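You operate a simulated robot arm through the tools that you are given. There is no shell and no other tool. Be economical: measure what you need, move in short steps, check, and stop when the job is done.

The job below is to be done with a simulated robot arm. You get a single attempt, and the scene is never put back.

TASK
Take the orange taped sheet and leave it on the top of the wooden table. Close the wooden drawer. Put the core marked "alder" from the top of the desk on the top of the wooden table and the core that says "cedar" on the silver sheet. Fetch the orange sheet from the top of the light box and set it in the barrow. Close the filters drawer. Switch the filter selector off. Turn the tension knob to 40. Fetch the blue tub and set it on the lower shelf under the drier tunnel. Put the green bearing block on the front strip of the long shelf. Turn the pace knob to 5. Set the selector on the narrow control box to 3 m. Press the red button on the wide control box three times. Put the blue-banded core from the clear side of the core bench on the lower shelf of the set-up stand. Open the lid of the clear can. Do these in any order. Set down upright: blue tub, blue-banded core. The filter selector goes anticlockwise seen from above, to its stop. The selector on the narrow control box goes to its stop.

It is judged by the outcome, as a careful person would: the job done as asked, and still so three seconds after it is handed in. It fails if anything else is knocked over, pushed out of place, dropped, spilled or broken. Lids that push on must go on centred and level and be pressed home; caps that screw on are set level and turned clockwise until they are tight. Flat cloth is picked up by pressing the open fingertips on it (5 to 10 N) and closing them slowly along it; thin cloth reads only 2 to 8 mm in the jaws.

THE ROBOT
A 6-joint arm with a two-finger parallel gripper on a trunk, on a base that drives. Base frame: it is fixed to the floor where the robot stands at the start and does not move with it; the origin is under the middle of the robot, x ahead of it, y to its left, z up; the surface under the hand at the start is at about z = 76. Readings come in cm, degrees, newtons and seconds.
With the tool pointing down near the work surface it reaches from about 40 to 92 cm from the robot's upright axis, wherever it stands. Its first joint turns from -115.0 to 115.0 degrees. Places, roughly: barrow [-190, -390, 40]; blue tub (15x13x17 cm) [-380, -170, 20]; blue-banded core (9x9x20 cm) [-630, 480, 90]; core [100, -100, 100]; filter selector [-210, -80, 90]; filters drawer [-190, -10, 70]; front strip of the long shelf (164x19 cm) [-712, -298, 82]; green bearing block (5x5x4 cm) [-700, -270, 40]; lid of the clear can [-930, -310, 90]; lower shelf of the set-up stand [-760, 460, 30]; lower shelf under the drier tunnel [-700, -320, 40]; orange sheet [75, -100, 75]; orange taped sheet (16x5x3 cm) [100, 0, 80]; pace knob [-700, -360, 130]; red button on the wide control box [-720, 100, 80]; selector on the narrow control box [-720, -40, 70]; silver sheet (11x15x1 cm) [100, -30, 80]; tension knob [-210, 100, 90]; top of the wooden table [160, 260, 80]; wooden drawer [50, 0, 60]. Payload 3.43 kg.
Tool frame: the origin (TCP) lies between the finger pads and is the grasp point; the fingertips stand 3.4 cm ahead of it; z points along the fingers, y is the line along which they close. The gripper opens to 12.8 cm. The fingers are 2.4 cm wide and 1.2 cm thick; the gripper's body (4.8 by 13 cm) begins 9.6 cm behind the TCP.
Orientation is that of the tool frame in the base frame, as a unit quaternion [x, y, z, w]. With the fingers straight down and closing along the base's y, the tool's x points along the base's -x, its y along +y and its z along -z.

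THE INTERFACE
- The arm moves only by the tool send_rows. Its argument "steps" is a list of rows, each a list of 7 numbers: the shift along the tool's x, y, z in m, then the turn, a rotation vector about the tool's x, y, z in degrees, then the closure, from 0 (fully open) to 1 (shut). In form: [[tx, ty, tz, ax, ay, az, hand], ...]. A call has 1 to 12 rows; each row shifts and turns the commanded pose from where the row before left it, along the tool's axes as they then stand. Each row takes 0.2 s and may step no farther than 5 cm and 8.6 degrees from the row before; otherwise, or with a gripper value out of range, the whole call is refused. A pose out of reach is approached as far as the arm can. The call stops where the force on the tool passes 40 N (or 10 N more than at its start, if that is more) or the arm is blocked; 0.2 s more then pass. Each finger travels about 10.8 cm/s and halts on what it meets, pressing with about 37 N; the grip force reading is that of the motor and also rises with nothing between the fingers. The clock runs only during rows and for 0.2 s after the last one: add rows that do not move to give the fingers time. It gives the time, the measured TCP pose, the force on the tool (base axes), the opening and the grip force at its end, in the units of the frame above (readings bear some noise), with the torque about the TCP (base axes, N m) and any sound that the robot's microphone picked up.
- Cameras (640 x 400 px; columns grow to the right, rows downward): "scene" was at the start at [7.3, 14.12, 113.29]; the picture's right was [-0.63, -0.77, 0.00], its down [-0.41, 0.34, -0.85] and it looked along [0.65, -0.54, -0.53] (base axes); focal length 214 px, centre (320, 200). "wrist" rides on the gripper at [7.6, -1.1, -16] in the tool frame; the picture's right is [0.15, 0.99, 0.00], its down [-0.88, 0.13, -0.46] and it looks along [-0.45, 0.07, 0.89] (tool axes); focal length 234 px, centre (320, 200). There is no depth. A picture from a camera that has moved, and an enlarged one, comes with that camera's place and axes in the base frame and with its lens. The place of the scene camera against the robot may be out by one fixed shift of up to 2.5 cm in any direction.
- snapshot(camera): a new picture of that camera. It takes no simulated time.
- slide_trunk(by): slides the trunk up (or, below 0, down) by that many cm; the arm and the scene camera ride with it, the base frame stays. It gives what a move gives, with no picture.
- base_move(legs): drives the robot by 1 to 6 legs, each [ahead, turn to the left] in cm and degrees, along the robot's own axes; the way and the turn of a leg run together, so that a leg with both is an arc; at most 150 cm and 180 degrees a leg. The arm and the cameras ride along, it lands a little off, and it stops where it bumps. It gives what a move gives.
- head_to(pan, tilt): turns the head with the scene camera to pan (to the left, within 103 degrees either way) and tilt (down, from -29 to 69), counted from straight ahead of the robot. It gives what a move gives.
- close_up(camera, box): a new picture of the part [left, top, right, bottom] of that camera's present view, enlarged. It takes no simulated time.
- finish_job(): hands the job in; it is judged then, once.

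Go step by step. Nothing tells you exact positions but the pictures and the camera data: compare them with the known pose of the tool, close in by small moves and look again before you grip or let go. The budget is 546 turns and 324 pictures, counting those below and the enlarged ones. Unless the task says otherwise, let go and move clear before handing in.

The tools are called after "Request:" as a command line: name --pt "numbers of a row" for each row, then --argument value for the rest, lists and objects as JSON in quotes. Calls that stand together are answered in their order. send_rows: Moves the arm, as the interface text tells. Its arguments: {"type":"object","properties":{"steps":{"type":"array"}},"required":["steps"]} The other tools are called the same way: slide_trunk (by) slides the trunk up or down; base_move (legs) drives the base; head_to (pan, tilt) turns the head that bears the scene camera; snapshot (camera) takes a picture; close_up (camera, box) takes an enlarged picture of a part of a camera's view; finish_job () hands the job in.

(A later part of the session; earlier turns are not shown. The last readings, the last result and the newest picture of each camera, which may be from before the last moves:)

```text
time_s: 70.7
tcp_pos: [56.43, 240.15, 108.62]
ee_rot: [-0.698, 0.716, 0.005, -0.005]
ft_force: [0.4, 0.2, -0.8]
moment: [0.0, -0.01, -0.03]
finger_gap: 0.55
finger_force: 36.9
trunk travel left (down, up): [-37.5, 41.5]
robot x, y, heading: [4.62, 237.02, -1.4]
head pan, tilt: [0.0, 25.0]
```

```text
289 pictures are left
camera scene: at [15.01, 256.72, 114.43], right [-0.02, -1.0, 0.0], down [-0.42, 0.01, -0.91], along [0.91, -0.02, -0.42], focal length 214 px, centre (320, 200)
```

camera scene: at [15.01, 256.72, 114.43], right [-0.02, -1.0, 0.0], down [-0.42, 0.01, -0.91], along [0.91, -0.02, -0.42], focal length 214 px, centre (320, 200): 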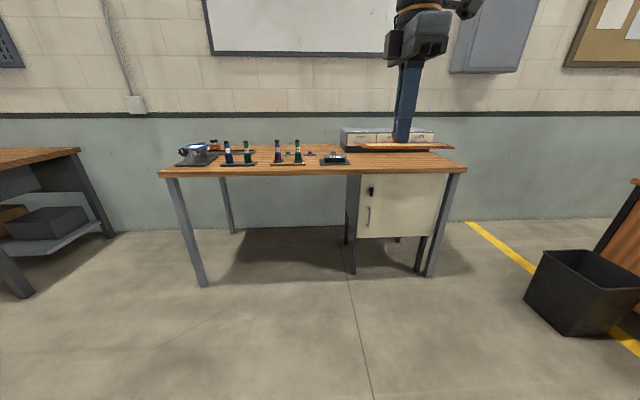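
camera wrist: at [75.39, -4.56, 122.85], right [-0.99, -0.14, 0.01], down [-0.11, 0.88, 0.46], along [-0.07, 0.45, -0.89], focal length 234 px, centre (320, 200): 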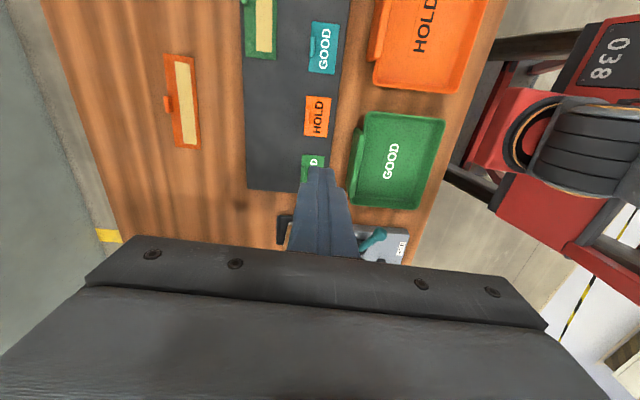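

The table front edge is around x≈128; free space at its front right, about y 190–240. Driving closer.

Request:
base_move --legs '[[64, 0]]'

Request:
head_to --pan -10 --tilt 35

Request:
snapshot --camera "scene"

Request:
snapshot --camera "wrist"

```text
time_s: 74.3
tcp_pos: [121.84, 237.13, 108.62]
ee_rot: [-0.693, 0.721, 0.005, -0.004]
ft_force: [0.0, -0.8, -0.1]
moment: [0.01, 0.01, -0.01]
finger_gap: 0.54
finger_force: 36.8
trunk travel left (down, up): [-37.5, 41.5]
robot x, y, heading: [70.41, 235.27, -2.7]
head pan, tilt: [0.0, 25.0]
```

```text
time_s: 75.0
tcp_pos: [121.78, 237.17, 108.6]
ee_rot: [-0.692, 0.722, 0.005, -0.005]
ft_force: [-0.1, -0.1, 0.4]
moment: [0.01, -0.01, 0.0]
finger_gap: 0.54
finger_force: 37.2
trunk travel left (down, up): [-37.5, 41.5]
robot x, y, heading: [70.64, 235.31, -2.5]
head pan, tilt: [-10.0, 35.0]
```

```text
288 pictures are left
camera scene: at [80.22, 252.86, 112.85], right [-0.21, -0.98, 0.0], down [-0.56, 0.12, -0.82], along [0.8, -0.18, -0.57], focal length 214 px, centre (320, 200)
```

scene: 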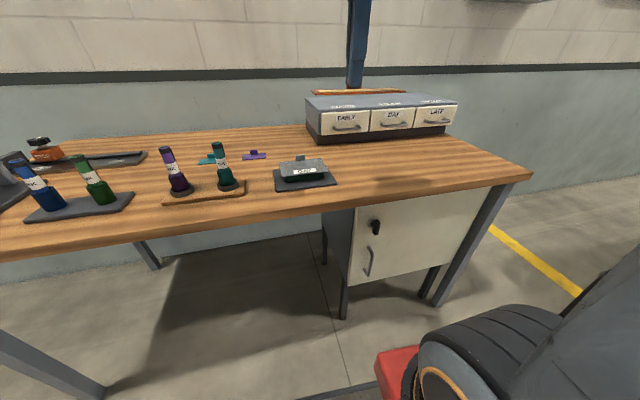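

```text
287 pictures are left
camera wrist: at [122.84, 229.42, 124.61], right [-0.99, -0.1, 0.01], down [-0.09, 0.88, 0.46], along [-0.06, 0.45, -0.89], focal length 234 px, centre (320, 200)
```

wrist: 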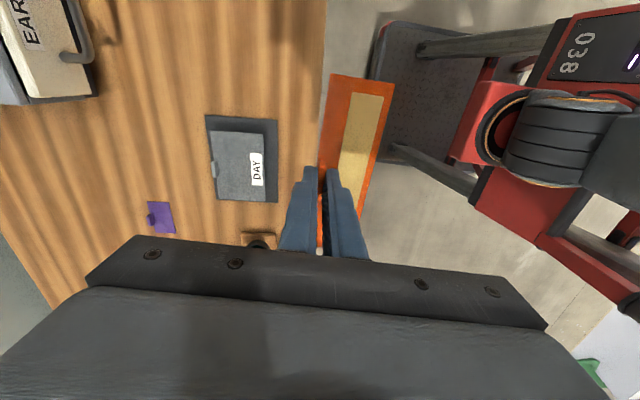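

Request:
send_rows --pt "0.026 -0.03 0 0 0 0 1" --pt "0.026 -0.03 0 0 0 0 1" --pt "0.026 -0.03 0 0 0 0 1" --pt "0.026 -0.03 0 0 0 0 1" --pt "0.026 -0.03 0 0 0 0 1" --pt "0.026 -0.03 0 0 0 0 1" --pt "0.026 -0.03 0 0 0 0 1" --pt "0.026 -0.03 0.02 0 0 0 1" --pt "0 0 0.04 0 0 0 1" --pt "0 0 0.04 0 0 0 1" --pt "0 0 0.04 0 0 0 1"

Request:
snapshot --camera "scene"

Request:
snapshot --camera "wrist"

```text
time_s: 77.4
tcp_pos: [144.64, 215.38, 94.31]
ee_rot: [-0.692, 0.722, 0.005, -0.004]
ft_force: [0.2, -0.6, 0.8]
moment: [-0.01, -0.06, -0.01]
finger_gap: 0.55
finger_force: 37.2
trunk travel left (down, up): [-37.5, 41.5]
robot x, y, heading: [70.43, 235.09, -2.1]
head pan, tilt: [-10.0, 35.0]
```

```text
286 pictures are left
camera scene: at [80.21, 252.85, 112.85], right [-0.22, -0.98, 0.0], down [-0.56, 0.12, -0.82], along [0.8, -0.18, -0.57], focal length 214 px, centre (320, 200)
```

scene: 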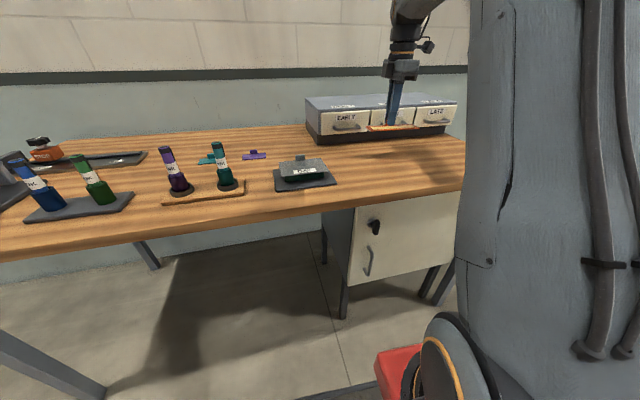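

```text
285 pictures are left
camera wrist: at [145.53, 207.64, 110.33], right [-0.99, -0.1, 0.01], down [-0.09, 0.88, 0.46], along [-0.06, 0.45, -0.89], focal length 234 px, centre (320, 200)
```

wrist: 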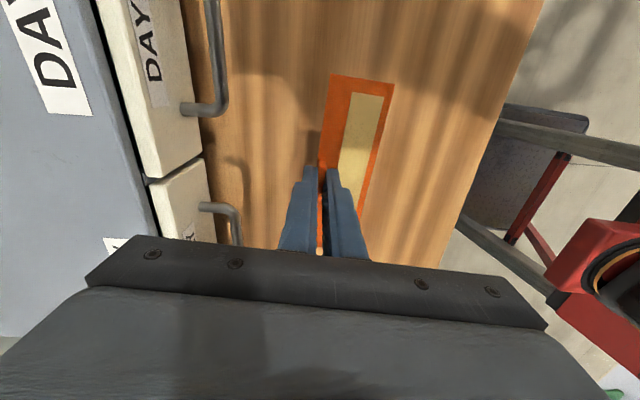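

Request:
send_rows --pt "0 0 0.03 0 0 0 1" --pt "0 0 0.03 0 0 0 1" --pt "0 0 0.015 0 0 0 1" --pt "0 0 0.01 0 0 0 1" --pt "0 0 0.005 0 0 0 1"

Request:
close_up --camera "scene" --box '[300, 80, 460, 180]'

```text
time_s: 78.6
tcp_pos: [144.67, 215.38, 85.35]
ee_rot: [-0.693, 0.721, 0.004, -0.004]
ft_force: [0.5, -0.1, -1.1]
moment: [0.04, -0.01, -0.02]
finger_gap: 0.55
finger_force: 36.9
trunk travel left (down, up): [-37.5, 41.5]
robot x, y, heading: [70.18, 234.77, -2.5]
head pan, tilt: [-10.0, 35.0]
```

```text
4.00 times, centred on (380, 130) of scene
camera zoom: at [80.22, 252.85, 112.85], right [-0.22, -0.98, 0.0], down [-0.56, 0.12, -0.82], along [0.8, -0.18, -0.57], focal length 858 px, centre (80, 480)
```

zoom: 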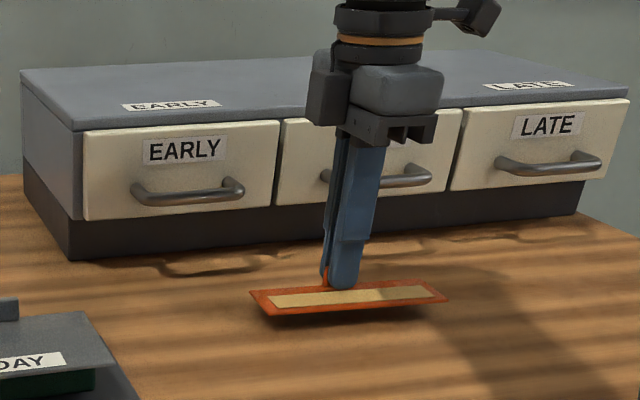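

Close to the table. Lowering in small steps until contact.

Request:
send_rows --pt "0 0 0.004 0 0 0 1" --pt "0 0 0.004 0 0 0 1" --pt "0 0 0.003 0 0 0 1" --pt "0 0 0.003 0 0 0 1"

Request:
close_up --camera "scene" --box '[340, 110, 420, 160]'

```text
time_s: 79.6
tcp_pos: [144.63, 215.37, 83.86]
ee_rot: [-0.692, 0.722, 0.005, -0.005]
ft_force: [-0.6, 0.3, 0.1]
moment: [-0.01, 0.0, 0.02]
finger_gap: 0.54
finger_force: 36.9
trunk travel left (down, up): [-37.5, 41.5]
robot x, y, heading: [70.49, 234.95, -2.6]
head pan, tilt: [-10.0, 35.0]
```

```text
8.00 times, centred on (380, 135) of scene
camera zoom: at [80.22, 252.85, 112.85], right [-0.22, -0.98, 0.0], down [-0.56, 0.12, -0.82], along [0.8, -0.18, -0.57], focal length 1716 px, centre (-160, 720)
```

zoom: 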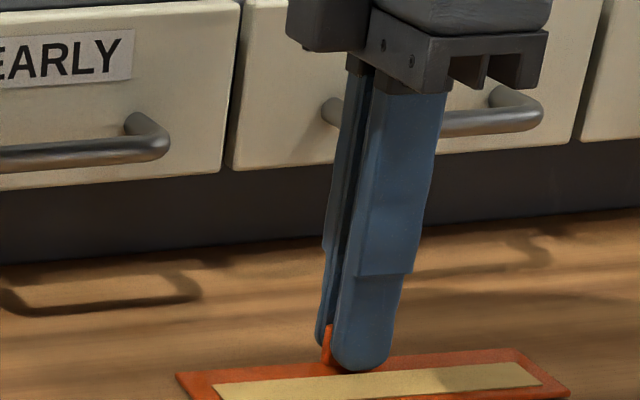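

Request:
send_rows --pt "0 0 0.002 0 0 0 1" --pt "0 0 0.002 0 0 0 1" --pt "0 0 0.002 0 0 0 1" --pt "0 0 0.002 0 0 0 1"

```text
time_s: 80.7
tcp_pos: [144.87, 215.29, 83.62]
ee_rot: [-0.692, 0.722, 0.0, -0.002]
ft_force: [-0.2, 0.2, 11.4]
moment: [0.22, 0.06, 0.02]
finger_gap: 0.58
finger_force: 37.0
trunk travel left (down, up): [-37.5, 41.5]
robot x, y, heading: [70.54, 235.06, -2.3]
head pan, tilt: [-10.0, 35.0]
stopped in row 4: the force on the tool passed its limit at 42 N (the readings are from after the stop); the commanded pose is now the measured one
```

In contact. Opening and going up.

Request:
send_rows --pt "0 0 -0.001 0 0 0 1" --pt "0 0 0 0 0 0 0.9" --pt "0 0 0 0 0 0 0.8" --pt "0 0 0 0 0 0 0.7" --pt "0 0 -0.01 0 0 0 0.7" --pt "0 0 -0.03 0 0 0 0.7" --pt "0 0 -0.04 0 0 0 0.7" --pt "0 0 -0.05 0 0 0 0.7" --pt "0 0 -0.05 0 0 0 0.7" --pt "0 0.04 -0.03 0 0 0 0.7" --pt "0 0.04 -0.03 0 0 0 0.7"

Request:
snapshot --camera "wrist"

Request:
close_up --camera "scene" --box '[300, 80, 460, 180]'

```text
time_s: 83.1
tcp_pos: [137.29, 215.65, 107.63]
ee_rot: [-0.692, 0.722, 0.003, -0.003]
ft_force: [0.9, -0.8, -1.4]
moment: [0.02, 0.05, -0.01]
finger_gap: 3.86
finger_force: 0.1
trunk travel left (down, up): [-37.5, 41.5]
robot x, y, heading: [70.15, 235.01, -2.5]
head pan, tilt: [-10.0, 35.0]
```

```text
282 pictures are left
camera wrist: at [138.15, 207.95, 123.63], right [-0.99, -0.1, 0.01], down [-0.09, 0.89, 0.46], along [-0.06, 0.45, -0.89], focal length 234 px, centre (320, 200)
```

wrist: 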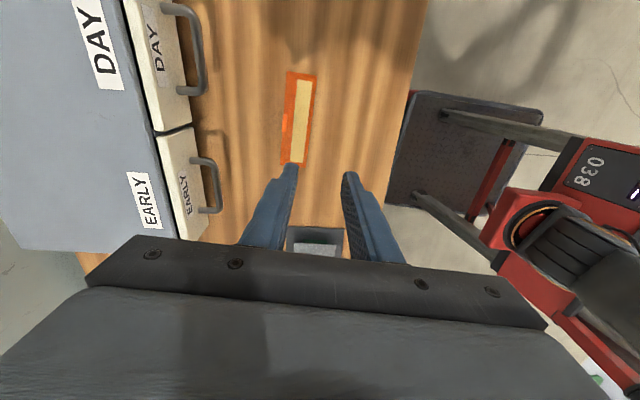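

```text
4.00 times, centred on (380, 130) of scene
camera zoom: at [80.27, 252.84, 112.85], right [-0.21, -0.98, 0.0], down [-0.56, 0.12, -0.82], along [0.8, -0.18, -0.57], focal length 858 px, centre (80, 480)
```

zoom: 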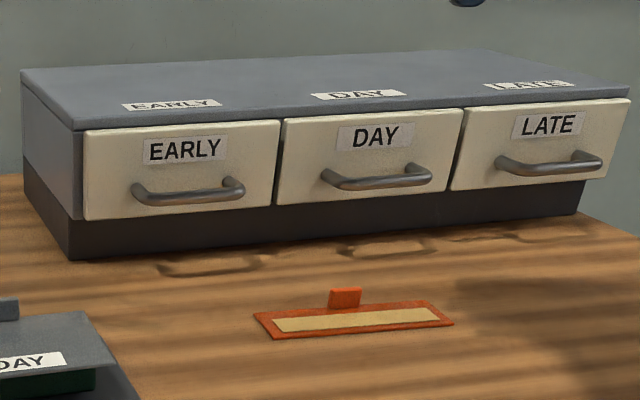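

The orange taped sheet lies flat on the table. Now retract and drive back toward the desk's right part for the cores.

Request:
send_rows --pt "0 0.045 0 0 0 0 0.7" --pt "0 0.045 0 0 0 0 0.7" --pt "-0.02 0.045 0 0 0 0 0.7" --pt "-0.03 0.035 0 0 0 0 0.7" --pt "-0.04 0 0 0 0 0 0.7" --pt "-0.04 0 0 0 0 0 0.7" --pt "-0.04 0 0 0 0 0 0.7"

Request:
base_move --legs '[[-100, 0], [0, -87.5], [150, 0], [150, 0]]'

Request:
head_to --pan 45 --tilt 15

Request:
snapshot --camera "scene"

```text
time_s: 84.7
tcp_pos: [120.82, 233.4, 107.78]
ee_rot: [-0.693, 0.721, 0.002, -0.002]
ft_force: [-0.6, -0.1, -0.5]
moment: [0.01, 0.0, -0.01]
finger_gap: 3.83
finger_force: 0.0
trunk travel left (down, up): [-37.5, 41.5]
robot x, y, heading: [70.48, 234.94, -2.2]
head pan, tilt: [-10.0, 35.0]
```

```text
time_s: 107.4
tcp_pos: [-47.6, -103.92, 107.78]
ee_rot: [0.034, 0.999, 0.003, 0.0]
ft_force: [-0.3, 1.0, -0.3]
moment: [0.0, 0.0, -0.02]
finger_gap: 3.86
finger_force: 0.0
trunk travel left (down, up): [-37.5, 41.5]
robot x, y, heading: [-44.63, -53.83, -94.0]
head pan, tilt: [-10.0, 35.0]
```

```text
time_s: 108.7
tcp_pos: [-47.57, -104.04, 107.79]
ee_rot: [0.034, 0.999, 0.003, 0.0]
ft_force: [0.5, -0.4, 0.5]
moment: [-0.01, -0.03, 0.04]
finger_gap: 3.84
finger_force: 0.1
trunk travel left (down, up): [-37.5, 41.5]
robot x, y, heading: [-44.29, -53.63, -93.7]
head pan, tilt: [45.0, 15.0]
```

```text
280 pictures are left
camera scene: at [-18.7, -61.88, 116.05], right [-0.75, -0.66, 0.0], down [-0.17, 0.2, -0.97], along [0.63, -0.73, -0.26], focal length 214 px, centre (320, 200)
```

scene: 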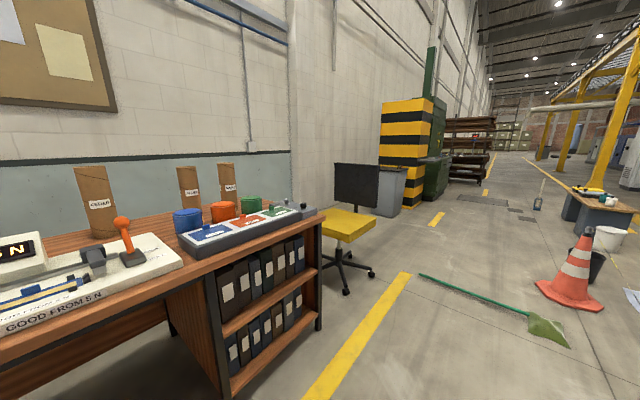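

Request:
close_up --camera "scene" --box '[40, 140, 320, 315]'

```text
2.29 times, centred on (180, 228) of scene
camera zoom: at [-18.7, -61.88, 116.05], right [-0.75, -0.66, 0.0], down [-0.17, 0.2, -0.97], along [0.63, -0.73, -0.26], focal length 490 px, centre (640, 137)
```

zoom: 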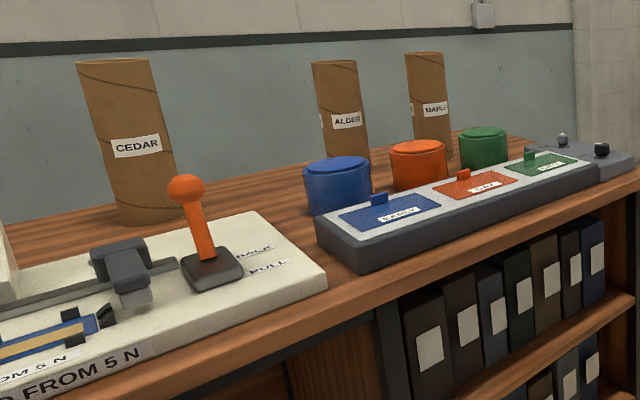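

Cedar stands near [107, -66], alder near [109, -101], maple beyond, all ~28 cm tall. The knee space (y about 29 to -85) lets me drive in at y≈-44 to reach them and the silver sheet.

Request:
base_move --legs '[[-9, 0], [0, 93.7]]'

Request:
head_to --pan -10 --tilt 30

Request:
snapshot --camera "scene"

```text
time_s: 113.8
tcp_pos: [6.67, -42.73, 107.81]
ee_rot: [0.717, -0.697, -0.001, 0.003]
ft_force: [-0.2, 0.0, 0.7]
moment: [0.02, -0.02, 0.0]
finger_gap: 3.84
finger_force: 0.1
trunk travel left (down, up): [-37.5, 41.5]
robot x, y, heading: [-44.04, -44.6, 1.6]
head pan, tilt: [45.0, 15.0]
```

```text
time_s: 115.0
tcp_pos: [6.51, -42.97, 107.77]
ee_rot: [0.717, -0.697, -0.002, 0.003]
ft_force: [0.5, 0.9, -0.5]
moment: [0.0, -0.05, 0.0]
finger_gap: 3.83
finger_force: 0.0
trunk travel left (down, up): [-37.5, 41.5]
robot x, y, heading: [-43.63, -45.22, 1.8]
head pan, tilt: [-10.0, 30.0]
```

```text
278 pictures are left
camera scene: at [-35.07, -26.21, 113.63], right [-0.15, -0.99, 0.0], down [-0.49, 0.07, -0.87], along [0.86, -0.13, -0.5], focal length 214 px, centre (320, 200)
```

scene: 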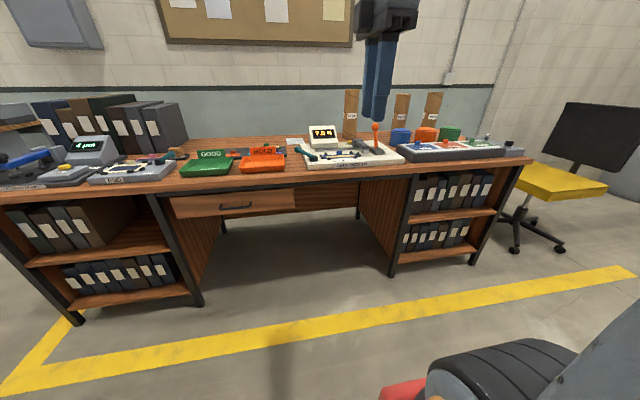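

Request:
base_move --legs '[[0, -1.8], [70, 0]]'

Request:
head_to --pan -25 --tilt 20

Request:
snapshot --camera "scene"

Request:
snapshot --camera "wrist"

```text
time_s: 119.3
tcp_pos: [77.17, -43.99, 107.79]
ee_rot: [0.709, -0.705, -0.002, 0.004]
ft_force: [-0.4, 0.0, -0.7]
moment: [0.0, -0.02, 0.0]
finger_gap: 3.87
finger_force: 0.1
trunk travel left (down, up): [-37.5, 41.5]
robot x, y, heading: [27.23, -44.73, 0.3]
head pan, tilt: [-10.0, 30.0]
```

```text
time_s: 120.0
tcp_pos: [77.24, -44.05, 107.89]
ee_rot: [0.709, -0.705, -0.002, 0.003]
ft_force: [-0.6, 1.3, 0.5]
moment: [-0.02, 0.0, -0.02]
finger_gap: 3.83
finger_force: 0.0
trunk travel left (down, up): [-37.5, 41.5]
robot x, y, heading: [26.73, -44.51, 0.4]
head pan, tilt: [-25.0, 20.0]
```

```text
277 pictures are left
camera scene: at [35.49, -28.75, 115.23], right [-0.42, -0.91, 0.0], down [-0.31, 0.14, -0.94], along [0.85, -0.39, -0.34], focal length 214 px, centre (320, 200)
```

scene: 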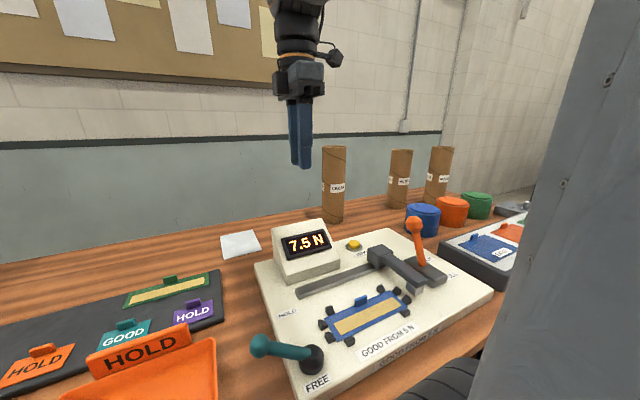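

```text
276 pictures are left
camera wrist: at [78.41, -51.61, 123.78], right [-0.99, -0.15, 0.01], down [-0.13, 0.88, 0.46], along [-0.07, 0.45, -0.89], focal length 234 px, centre (320, 200)
```

wrist: 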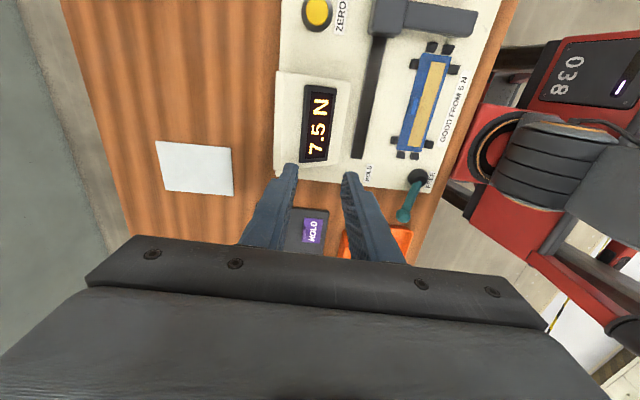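

Cedar's axis is near [107.2, -67.5], top ≈104. I'll open fully, go above it, and check.

Request:
send_rows --pt "0 0 -0.045 0 0 0 0.3" --pt "0.029 -0.037 0 0 0 0 0" --pt "0.029 -0.037 0 0 0 0 0" --pt "0.029 -0.037 0 0 0 0 0" --pt "0.029 -0.037 0 0 0 0 0" --pt "0.029 -0.037 0 0 0 0 0" --pt "0.029 -0.037 0 0 0 0 0" --pt "0.029 -0.037 0 0 0 0 0" --pt "0.029 -0.037 0 0 0 0 0"

Request:
snapshot --camera "wrist"

Request:
snapshot --camera "scene"

```text
time_s: 122.0
tcp_pos: [102.97, -66.0, 109.79]
ee_rot: [0.709, -0.705, -0.001, 0.004]
ft_force: [-1.0, 1.4, 0.7]
moment: [-0.01, -0.1, -0.01]
finger_gap: 12.77
finger_force: 0.0
out of reach, approached as far as the arm can: row 8, 9
trunk travel left (down, up): [-37.5, 41.5]
robot x, y, heading: [26.8, -44.81, 0.3]
head pan, tilt: [-25.0, 20.0]
```

```text
275 pictures are left
camera wrist: at [104.12, -73.67, 125.76], right [-0.99, -0.15, 0.0], down [-0.13, 0.88, 0.45], along [-0.07, 0.45, -0.89], focal length 234 px, centre (320, 200)
```

wrist: 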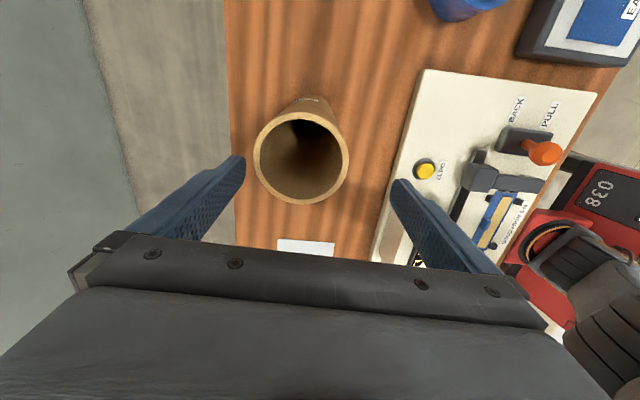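

```text
274 pictures are left
camera scene: at [35.44, -28.74, 115.24], right [-0.42, -0.91, 0.0], down [-0.31, 0.14, -0.94], along [0.85, -0.39, -0.34], focal length 214 px, centre (320, 200)
```

scene: 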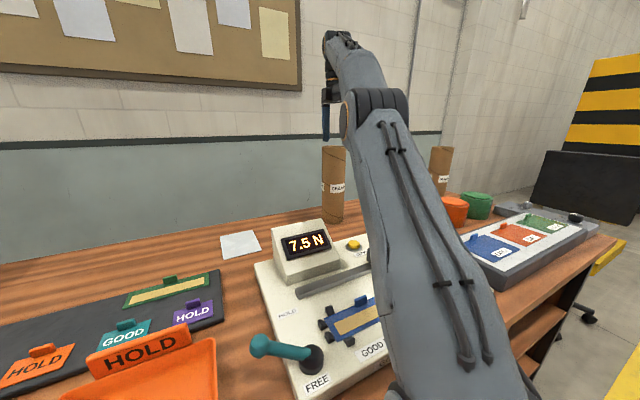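

Need more height in the trunk. The ring's centre reads about [104.8, -66.5]. Raising the trunk.

Request:
slide_trunk --by 15

Request:
send_rows --pt "0.005 -0.018 0 0 0 0 0" --pt "0 0 0.04 0 0 0 0" --pt "0 0 0.04 0 0 0 0"

Request:
snapshot --camera "wrist"

Request:
snapshot --camera "scene"

```text
time_s: 123.8
tcp_pos: [99.16, -65.82, 124.38]
ee_rot: [0.709, -0.705, -0.001, 0.002]
ft_force: [0.5, 0.4, 0.2]
moment: [0.01, 0.0, 0.01]
finger_gap: 12.77
finger_force: 0.0
trunk travel left (down, up): [-52.5, 26.5]
robot x, y, heading: [26.57, -44.99, 0.0]
head pan, tilt: [-25.0, 20.0]
```

```text
time_s: 124.6
tcp_pos: [99.84, -66.03, 115.53]
ee_rot: [0.709, -0.706, 0.0, 0.001]
ft_force: [0.4, -0.9, -0.8]
moment: [0.01, 0.03, 0.01]
finger_gap: 12.8
finger_force: 0.1
out of reach, approached as far as the arm can: row 1
trunk travel left (down, up): [-52.5, 26.5]
robot x, y, heading: [26.69, -44.71, 0.2]
head pan, tilt: [-25.0, 20.0]
```

```text
273 pictures are left
camera wrist: at [101.04, -73.58, 131.54], right [-0.99, -0.15, 0.0], down [-0.13, 0.88, 0.45], along [-0.07, 0.45, -0.89], focal length 234 px, centre (320, 200)
```

wrist: 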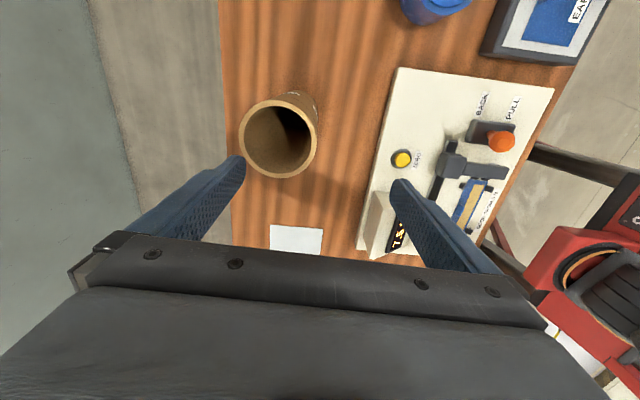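

```text
272 pictures are left
camera scene: at [31.32, -28.78, 130.23], right [-0.42, -0.91, 0.0], down [-0.31, 0.14, -0.94], along [0.85, -0.39, -0.34], focal length 214 px, centre (320, 200)
```

scene: 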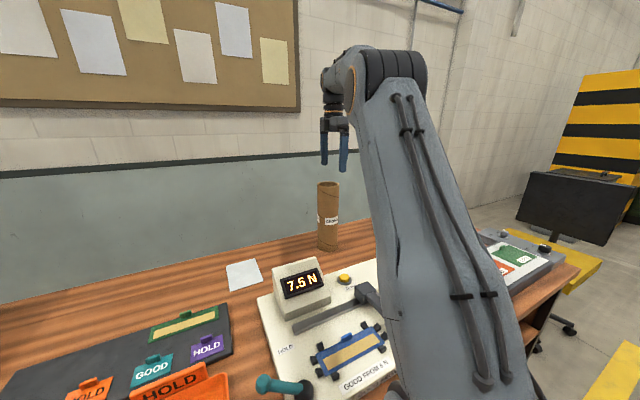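

The trunk leans back when raised, so vertical reach is short. I'll use a pitched-forward hand, fingers closing along y: retreat, turn, pitch 45°.

Request:
send_rows --pt "0 0.045 0 0 0 0 0" --pt "0 0.045 0 0 0 0 0" --pt "0 0.045 0 0 0 0 0" --pt "0 0.045 0 0 0 0 0" --pt "0 0.045 0 0 0 0 0"

Request:
send_rows --pt "0 0 0 0 0 8.2 0" --pt "0 0 0 0 0 8.2 0" --pt "0 0 0 0 0 8.2 0" --pt "0 0 0 0 0 8.2 0" --pt "0 0 0 0 0 8.2 0" --pt "0 0 0 0 0 8.2 0" --pt "0 0 0 0 0 8.2 0" --pt "0 0 0 0 0 8.2 0" --pt "0 0 0 0 0 8.2 0" --pt "0 0 0 0 0 8.2 0" --pt "0 0 0 0 0 8 0"

Request:
send_rows --pt "0 0 0 0 -7.5 0 0" --pt "0 0 0 0 -7.5 0 0" --pt "0 0 0 0 -7.5 0 0" --pt "0 0 0 0 -7.5 0 0" --pt "0 0 0 0 -7.5 0 0" --pt "0 0 0 0 -7.5 0 0"

Request:
snapshot --camera "wrist"

Request:
snapshot --camera "scene"

```text
time_s: 125.8
tcp_pos: [77.63, -66.06, 115.74]
ee_rot: [0.709, -0.706, -0.001, 0.002]
ft_force: [-0.3, 0.7, 0.6]
moment: [0.03, 0.06, 0.01]
finger_gap: 12.82
finger_force: 0.1
trunk travel left (down, up): [-52.5, 26.5]
robot x, y, heading: [26.87, -44.63, 0.1]
head pan, tilt: [-25.0, 20.0]
```

```text
time_s: 128.2
tcp_pos: [77.44, -66.03, 115.77]
ee_rot: [-0.001, 1.0, 0.0, -0.003]
ft_force: [-0.6, 0.5, 0.3]
moment: [0.01, 0.0, -0.02]
finger_gap: 12.8
finger_force: 0.1
trunk travel left (down, up): [-52.5, 26.5]
robot x, y, heading: [26.82, -44.44, 0.6]
head pan, tilt: [-25.0, 20.0]
```

```text
time_s: 129.6
tcp_pos: [77.33, -66.12, 115.64]
ee_rot: [-0.002, 0.924, 0.0, 0.382]
ft_force: [0.0, 0.7, -0.6]
moment: [0.0, 0.01, -0.01]
finger_gap: 12.79
finger_force: 0.1
trunk travel left (down, up): [-52.5, 26.5]
robot x, y, heading: [26.78, -44.69, 0.1]
head pan, tilt: [-25.0, 20.0]
```

```text
271 pictures are left
camera wrist: at [60.76, -67.37, 121.69], right [-0.11, 0.99, -0.11], down [0.3, 0.13, 0.94], along [0.95, 0.07, -0.31], focal length 234 px, centre (320, 200)
```

wrist: 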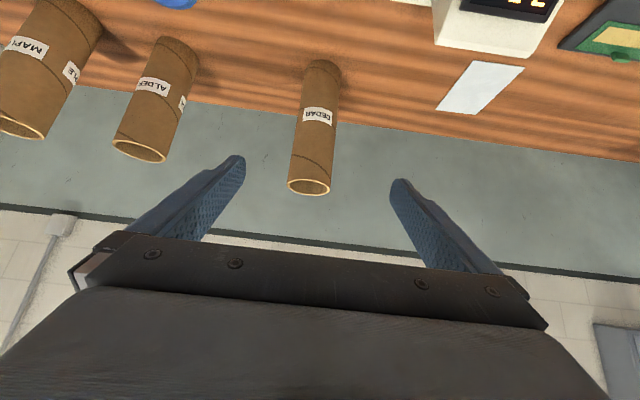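

```text
270 pictures are left
camera scene: at [31.33, -28.79, 130.24], right [-0.42, -0.91, 0.0], down [-0.31, 0.14, -0.94], along [0.85, -0.39, -0.34], focal length 214 px, centre (320, 200)
```

scene: 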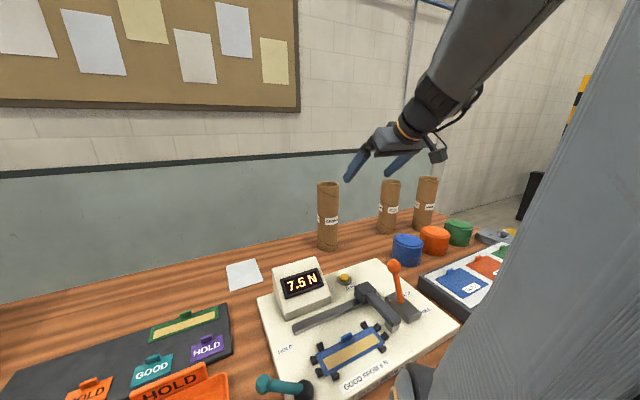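

Cedar is near [104.5, -66.8], alder near [105.5, -100]. I lower in front of cedar, clear of the orange lever ball, then check.

Request:
send_rows --pt "0.009 -0.0014 0.0393 0 0 0 0" --pt "0.009 -0.0014 0.0393 0 0 0 0" --pt "0.009 -0.0014 0.0393 0 0 0 0" --pt "0.009 -0.0014 0.0393 0 0 0 0" --pt "0.009 -0.0014 0.0393 0 0 0 0"

Request:
snapshot --camera "wrist"

Request:
snapshot --camera "scene"

```text
time_s: 130.8
tcp_pos: [87.94, -66.64, 98.54]
ee_rot: [-0.002, 0.925, -0.001, 0.381]
ft_force: [-0.5, 0.0, 0.7]
moment: [-0.01, 0.01, 0.0]
finger_gap: 12.79
finger_force: 0.1
trunk travel left (down, up): [-52.5, 26.5]
robot x, y, heading: [26.54, -44.78, 0.2]
head pan, tilt: [-25.0, 20.0]
```

```text
269 pictures are left
camera wrist: at [71.35, -67.83, 104.56], right [-0.11, 0.99, -0.11], down [0.3, 0.13, 0.94], along [0.95, 0.07, -0.31], focal length 234 px, centre (320, 200)
```

wrist: 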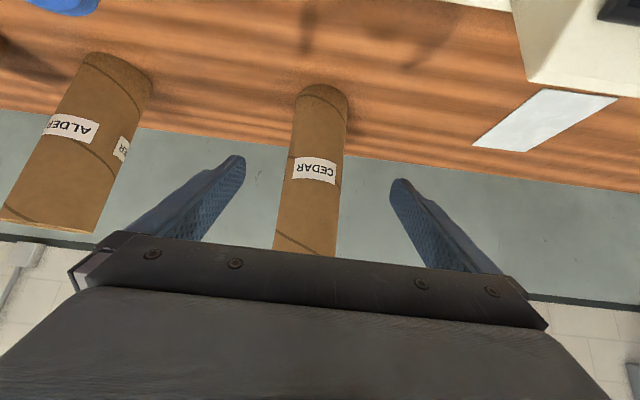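

```text
268 pictures are left
camera scene: at [31.26, -28.76, 130.24], right [-0.42, -0.91, 0.0], down [-0.31, 0.14, -0.94], along [0.85, -0.39, -0.34], focal length 214 px, centre (320, 200)
```

scene: 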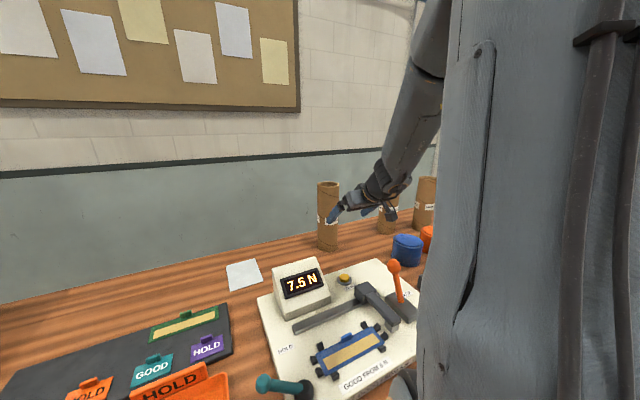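

Request:
send_rows --pt "-0.028 0 0.028 0 0 0 0" --pt "-0.028 0 0.028 0 0 0 0" --pt "-0.028 0 0.028 0 0 0 0" --pt "-0.028 0 0.028 0 0 0 0"

Request:
snapshot --camera "wrist"

Request:
close_up --camera "scene" --box '[260, 150, 440, 270]'

```text
time_s: 131.8
tcp_pos: [104.07, -66.82, 98.58]
ee_rot: [-0.002, 0.925, 0.0, 0.381]
ft_force: [-0.8, -0.6, 0.6]
moment: [-0.01, 0.05, -0.01]
finger_gap: 12.82
finger_force: 0.0
trunk travel left (down, up): [-52.5, 26.5]
robot x, y, heading: [26.78, -44.31, 0.2]
head pan, tilt: [-25.0, 20.0]
```

```text
267 pictures are left
camera wrist: at [87.42, -67.98, 104.75], right [-0.11, 0.99, -0.1], down [0.3, 0.13, 0.94], along [0.95, 0.07, -0.31], focal length 234 px, centre (320, 200)
```

wrist: 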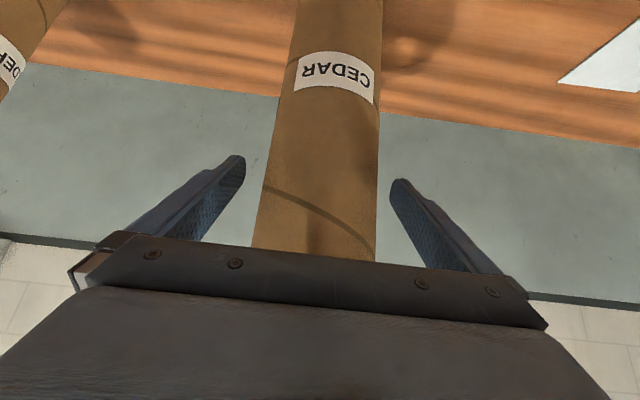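

```text
3.33 times, centred on (350, 210) of scene
camera zoom: at [31.27, -28.77, 130.24], right [-0.42, -0.91, 0.0], down [-0.31, 0.14, -0.94], along [0.85, -0.39, -0.34], focal length 715 px, centre (220, 167)
```

zoom: 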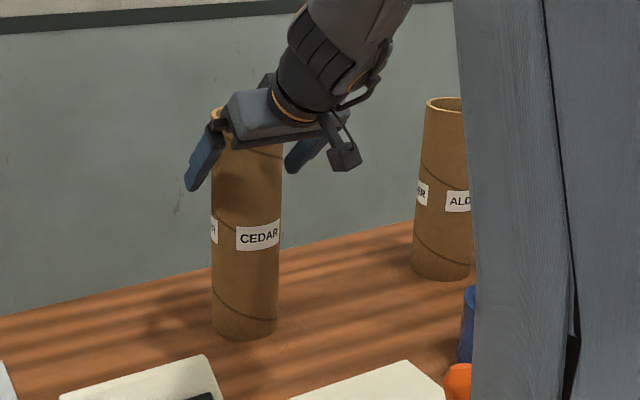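

Straddled well. Closing gently.

Request:
send_rows --pt "0 0 0 0 0 0 0.15" --pt "0 0 0 0 0 0 0.25" --pt "0 0 0 0 0 0 0.32" --pt "0 0 0 0 0 0 0.4" --pt "0 0 0 0 0 0 0.5" --pt "0 0 0 0 0 0 1" --pt "0 0 0 0 0 0 1"

Request:
close_up --camera "scene" --box '[260, 150, 440, 270]'

```text
time_s: 133.4
tcp_pos: [104.08, -66.74, 98.71]
ee_rot: [-0.003, 0.924, 0.0, 0.381]
ft_force: [0.5, 1.3, -0.6]
moment: [0.18, -0.08, 0.01]
finger_gap: 8.64
finger_force: 36.9
trunk travel left (down, up): [-52.5, 26.5]
robot x, y, heading: [26.64, -44.43, 0.0]
head pan, tilt: [-25.0, 20.0]
```

```text
3.33 times, centred on (350, 210) of scene
camera zoom: at [31.32, -28.77, 130.23], right [-0.42, -0.91, 0.0], down [-0.31, 0.14, -0.94], along [0.85, -0.39, -0.34], focal length 715 px, centre (220, 167)
```

zoom: 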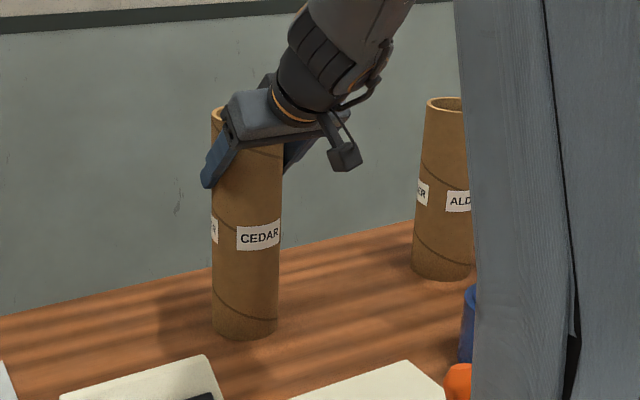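

Request:
send_rows --pt "-0.007 0 -0.007 0 0 0 1" --pt "-0.014 0 -0.014 0 0 0 1" --pt "-0.021 0 -0.021 0 0 0 1" --pt "-0.028 0 -0.028 0 0 0 1" --pt "-0.028 0 -0.028 0 0 0 1"

Request:
close_up --camera "scene" --box '[200, 120, 440, 280]'

```text
time_s: 134.6
tcp_pos: [104.08, -66.77, 112.47]
ee_rot: [-0.003, 0.925, 0.0, 0.38]
ft_force: [0.5, 0.1, -4.2]
moment: [0.01, 0.03, -0.01]
finger_gap: 8.64
finger_force: 37.0
trunk travel left (down, up): [-52.5, 26.5]
robot x, y, heading: [26.84, -44.69, 0.2]
head pan, tilt: [-25.0, 20.0]
```

```text
2.50 times, centred on (320, 200) of scene
camera zoom: at [31.36, -28.8, 130.24], right [-0.42, -0.91, 0.0], down [-0.31, 0.14, -0.94], along [0.85, -0.39, -0.34], focal length 536 px, centre (320, 200)
```

zoom: 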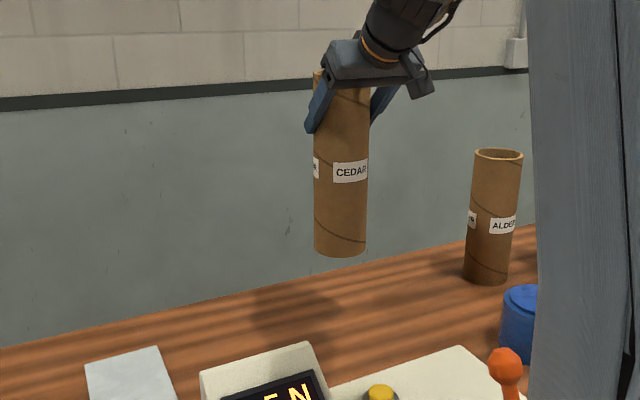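

Lifted. Moving over the silver sheet at about [102, -31.4].

Request:
send_rows --pt "0.002 0.044 -0.002 0 0 0 1" --pt "0.002 0.044 -0.002 0 0 0 1" --pt "0.002 0.044 -0.002 0 0 0 1" --pt "0.002 0.044 -0.002 0 0 0 1" --pt "0.002 0.044 -0.002 0 0 0 1" --pt "0.002 0.044 -0.002 0 0 0 1" --pt "0.002 0.044 -0.002 0 0 0 1" --pt "0.0 0.044 0 0 0 0 1"

Request:
snapshot --camera "scene"

Request:
snapshot --camera "wrist"

```text
time_s: 136.4
tcp_pos: [102.09, -31.82, 112.24]
ee_rot: [-0.002, 0.924, 0.0, 0.382]
ft_force: [1.3, -0.9, -3.9]
moment: [0.04, 0.05, 0.01]
finger_gap: 8.62
finger_force: 37.1
trunk travel left (down, up): [-52.5, 26.5]
robot x, y, heading: [26.63, -44.79, 0.4]
head pan, tilt: [-25.0, 20.0]
```

```text
263 pictures are left
camera scene: at [31.32, -28.81, 130.24], right [-0.42, -0.91, 0.0], down [-0.31, 0.14, -0.94], along [0.85, -0.39, -0.34], focal length 214 px, centre (320, 200)
```

scene: 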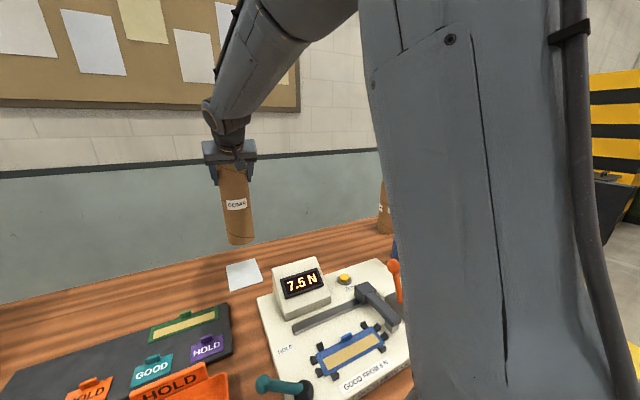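

```text
262 pictures are left
camera wrist: at [85.39, -33.04, 118.29], right [-0.11, 0.99, -0.1], down [0.3, 0.13, 0.94], along [0.95, 0.07, -0.31], focal length 234 px, centre (320, 200)
```

wrist: 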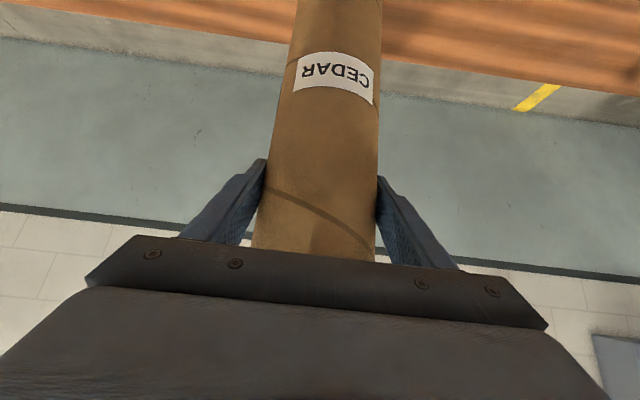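

Request:
send_rows --pt "0.0056 0.002 -0.0056 0 0 0 1" --pt "0.021 0 0.021 0 0 0 1" --pt "0.021 0 0.021 0 0 0 1" --pt "0.021 0 0.021 0 0 0 1" --pt "0.014 0 0.014 0 0 0 1"

Request:
close_up --camera "scene" --box '[160, 180, 320, 300]'

```text
time_s: 137.6
tcp_pos: [101.1, -31.45, 101.45]
ee_rot: [-0.003, 0.924, 0.0, 0.381]
ft_force: [-0.9, -0.2, -3.0]
moment: [0.01, 0.03, -0.05]
finger_gap: 8.61
finger_force: 37.3
trunk travel left (down, up): [-52.5, 26.5]
robot x, y, heading: [26.16, -44.74, 0.0]
head pan, tilt: [-25.0, 20.0]
```

```text
3.33 times, centred on (240, 240) of scene
camera zoom: at [31.31, -28.77, 130.24], right [-0.42, -0.91, 0.0], down [-0.31, 0.14, -0.94], along [0.85, -0.39, -0.34], focal length 715 px, centre (587, 67)
```

zoom: 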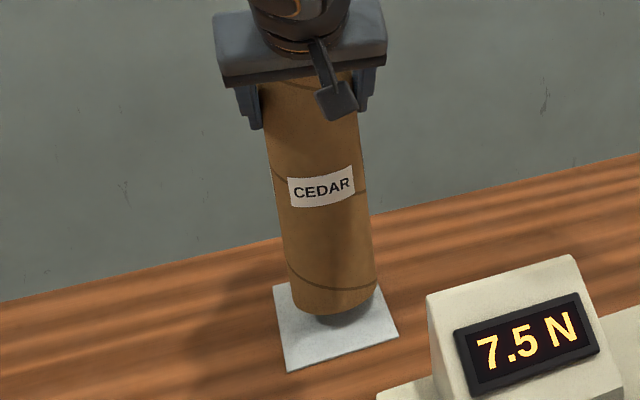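

Request:
send_rows --pt "0.007 0 0.007 0 0 0 1" --pt "0.0035 0 0.0035 0 0 0 1" --pt "0.0025 0 0.0025 0 0 0 1" --pt "0.0014 0 0.0014 0 0 0 1" --pt "0.0014 0 0.0014 0 0 0 1"

```text
time_s: 138.8
tcp_pos: [101.08, -31.43, 99.17]
ee_rot: [-0.003, 0.924, -0.001, 0.382]
ft_force: [0.4, -0.6, -3.2]
moment: [0.0, -0.02, -0.03]
finger_gap: 8.65
finger_force: 36.6
trunk travel left (down, up): [-52.5, 26.5]
robot x, y, heading: [26.59, -44.49, 0.1]
head pan, tilt: [-25.0, 20.0]
```

Request:
send_rows --pt "0.0014 0 0.0014 0 0 0 1" --pt "0.001 0 0.001 0 0 0 1"

Request:
close_up --camera "scene" --box '[180, 220, 300, 300]'

```text
time_s: 139.4
tcp_pos: [101.09, -31.33, 99.05]
ee_rot: [-0.003, 0.924, 0.0, 0.382]
ft_force: [-2.7, -1.6, 7.5]
moment: [-0.03, 0.67, 0.04]
finger_gap: 8.61
finger_force: 37.1
trunk travel left (down, up): [-52.5, 26.5]
robot x, y, heading: [26.59, -44.77, 0.2]
head pan, tilt: [-25.0, 20.0]
```

```text
5.00 times, centred on (240, 260) of scene
camera zoom: at [31.27, -28.78, 130.25], right [-0.42, -0.91, 0.0], down [-0.31, 0.14, -0.94], along [0.85, -0.39, -0.34], focal length 1072 px, centre (720, -100)
```

zoom: 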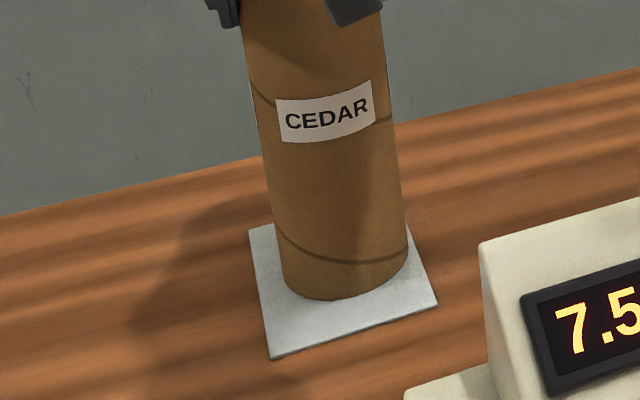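

Cedar stands on the silver sheet. Opening slowly and backing out.

Request:
send_rows --pt "0 0 0 0 0 0 0.3" --pt "0 0 0 0 0 0 0.2" --pt "0 0 0 0 0 0 0.1" --pt "0 0 0 0 0 0 0" --pt "0 0 0 0 0 0 0" --pt "0.014 0 -0.014 0 0 0 0" --pt "0.021 0 -0.021 0 0 0 0" --pt "0.028 0 -0.028 0 0 0 0" --pt "0.028 0 -0.028 0 0 0 0" --pt "0.028 0 -0.028 0 0 0 0" --pt "-0.028 0 -0.028 0 0 0 0" --pt "-0.028 0 -0.028 0 0 0 0"

Request:
snapshot --camera "scene"

Request:
snapshot --camera "wrist"

```text
time_s: 142.0
tcp_pos: [84.26, -31.64, 106.95]
ee_rot: [-0.002, 0.925, -0.001, 0.38]
ft_force: [0.4, 0.9, 0.0]
moment: [-0.02, -0.01, 0.0]
finger_gap: 12.8
finger_force: 0.0
trunk travel left (down, up): [-52.5, 26.5]
robot x, y, heading: [26.64, -44.53, 0.3]
head pan, tilt: [-25.0, 20.0]
```

```text
259 pictures are left
camera scene: at [31.34, -28.76, 130.23], right [-0.42, -0.91, 0.0], down [-0.31, 0.14, -0.94], along [0.85, -0.39, -0.34], focal length 214 px, centre (320, 200)
```

scene: 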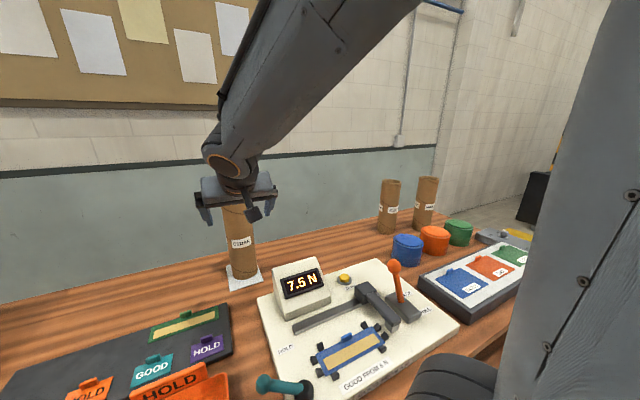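

```text
258 pictures are left
camera wrist: at [67.66, -32.73, 112.99], right [-0.11, 0.99, -0.11], down [0.3, 0.13, 0.94], along [0.95, 0.07, -0.32], focal length 234 px, centre (320, 200)
```

wrist: 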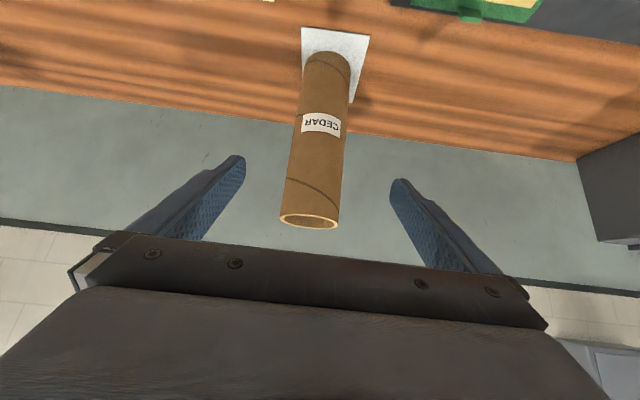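

Cedar done. Now alder: swing the hand to its side and yaw it about 33° to the right so it points at alder.

Request:
send_rows --pt "0.028 0 -0.028 0 0 0 0" --pt "0 -0.045 0 0 0 0 0" --pt "0 -0.045 0 0 0 0 0" --pt "0 -0.045 0 0 0 0 0" --pt "0 -0.045 0 0 0 0 0" --pt "0 -0.045 0 0 0 0 0" --pt "0 -0.045 0 0 0 0 0" --pt "0 -0.045 0 0 0 0 0" --pt "0 -0.045 0 0 0 0 0" --pt "0 -0.045 0 0 0 0 0"

Request:
send_rows --pt "0 0 0 4.67 0 4.67 0" --pt "0 0 0 4.67 0 4.67 0" --pt "0 0 0 4.67 0 4.67 0" --pt "0 0 0 4.67 0 4.67 0" --pt "0 0 0 4.67 0 4.67 0"

Request:
snapshot --camera "wrist"

Request:
snapshot --camera "scene"

```text
time_s: 144.2
tcp_pos: [80.84, -71.64, 106.92]
ee_rot: [-0.002, 0.925, -0.001, 0.381]
ft_force: [0.7, -0.1, -0.1]
moment: [-0.05, 0.01, -0.02]
finger_gap: 12.82
finger_force: 0.1
out of reach, approached as far as the arm can: row 3
trunk travel left (down, up): [-52.5, 26.5]
robot x, y, heading: [26.59, -44.78, 0.3]
head pan, tilt: [-25.0, 20.0]
```

```text
time_s: 145.4
tcp_pos: [80.93, -71.93, 106.7]
ee_rot: [0.259, 0.887, -0.11, 0.366]
ft_force: [0.1, 1.0, -0.4]
moment: [0.01, 0.01, -0.01]
finger_gap: 12.79
finger_force: 0.0
trunk travel left (down, up): [-52.5, 26.5]
robot x, y, heading: [26.64, -44.5, 0.1]
head pan, tilt: [-25.0, 20.0]
```

```text
257 pictures are left
camera wrist: at [66.29, -63.84, 112.76], right [0.45, 0.89, -0.11], down [0.33, -0.05, 0.94], along [0.83, -0.46, -0.31], focal length 234 px, centre (320, 200)
```

wrist: 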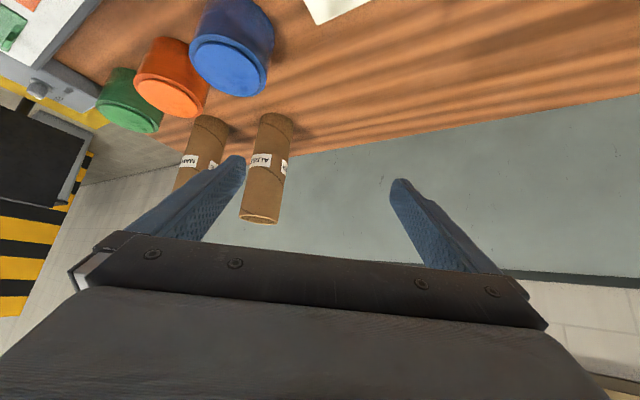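

```text
256 pictures are left
camera scene: at [31.31, -28.79, 130.24], right [-0.42, -0.91, 0.0], down [-0.31, 0.14, -0.94], along [0.85, -0.39, -0.34], focal length 214 px, centre (320, 200)
```

scene: 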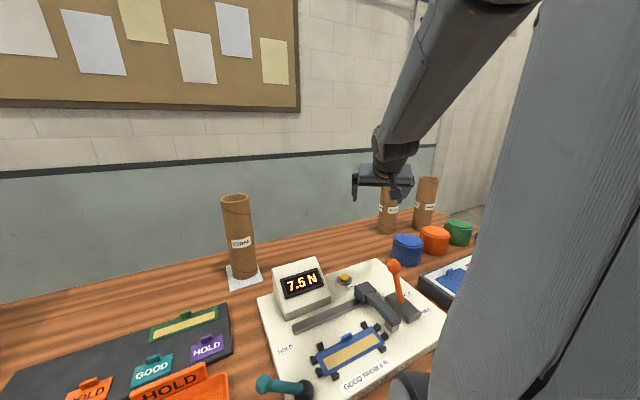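

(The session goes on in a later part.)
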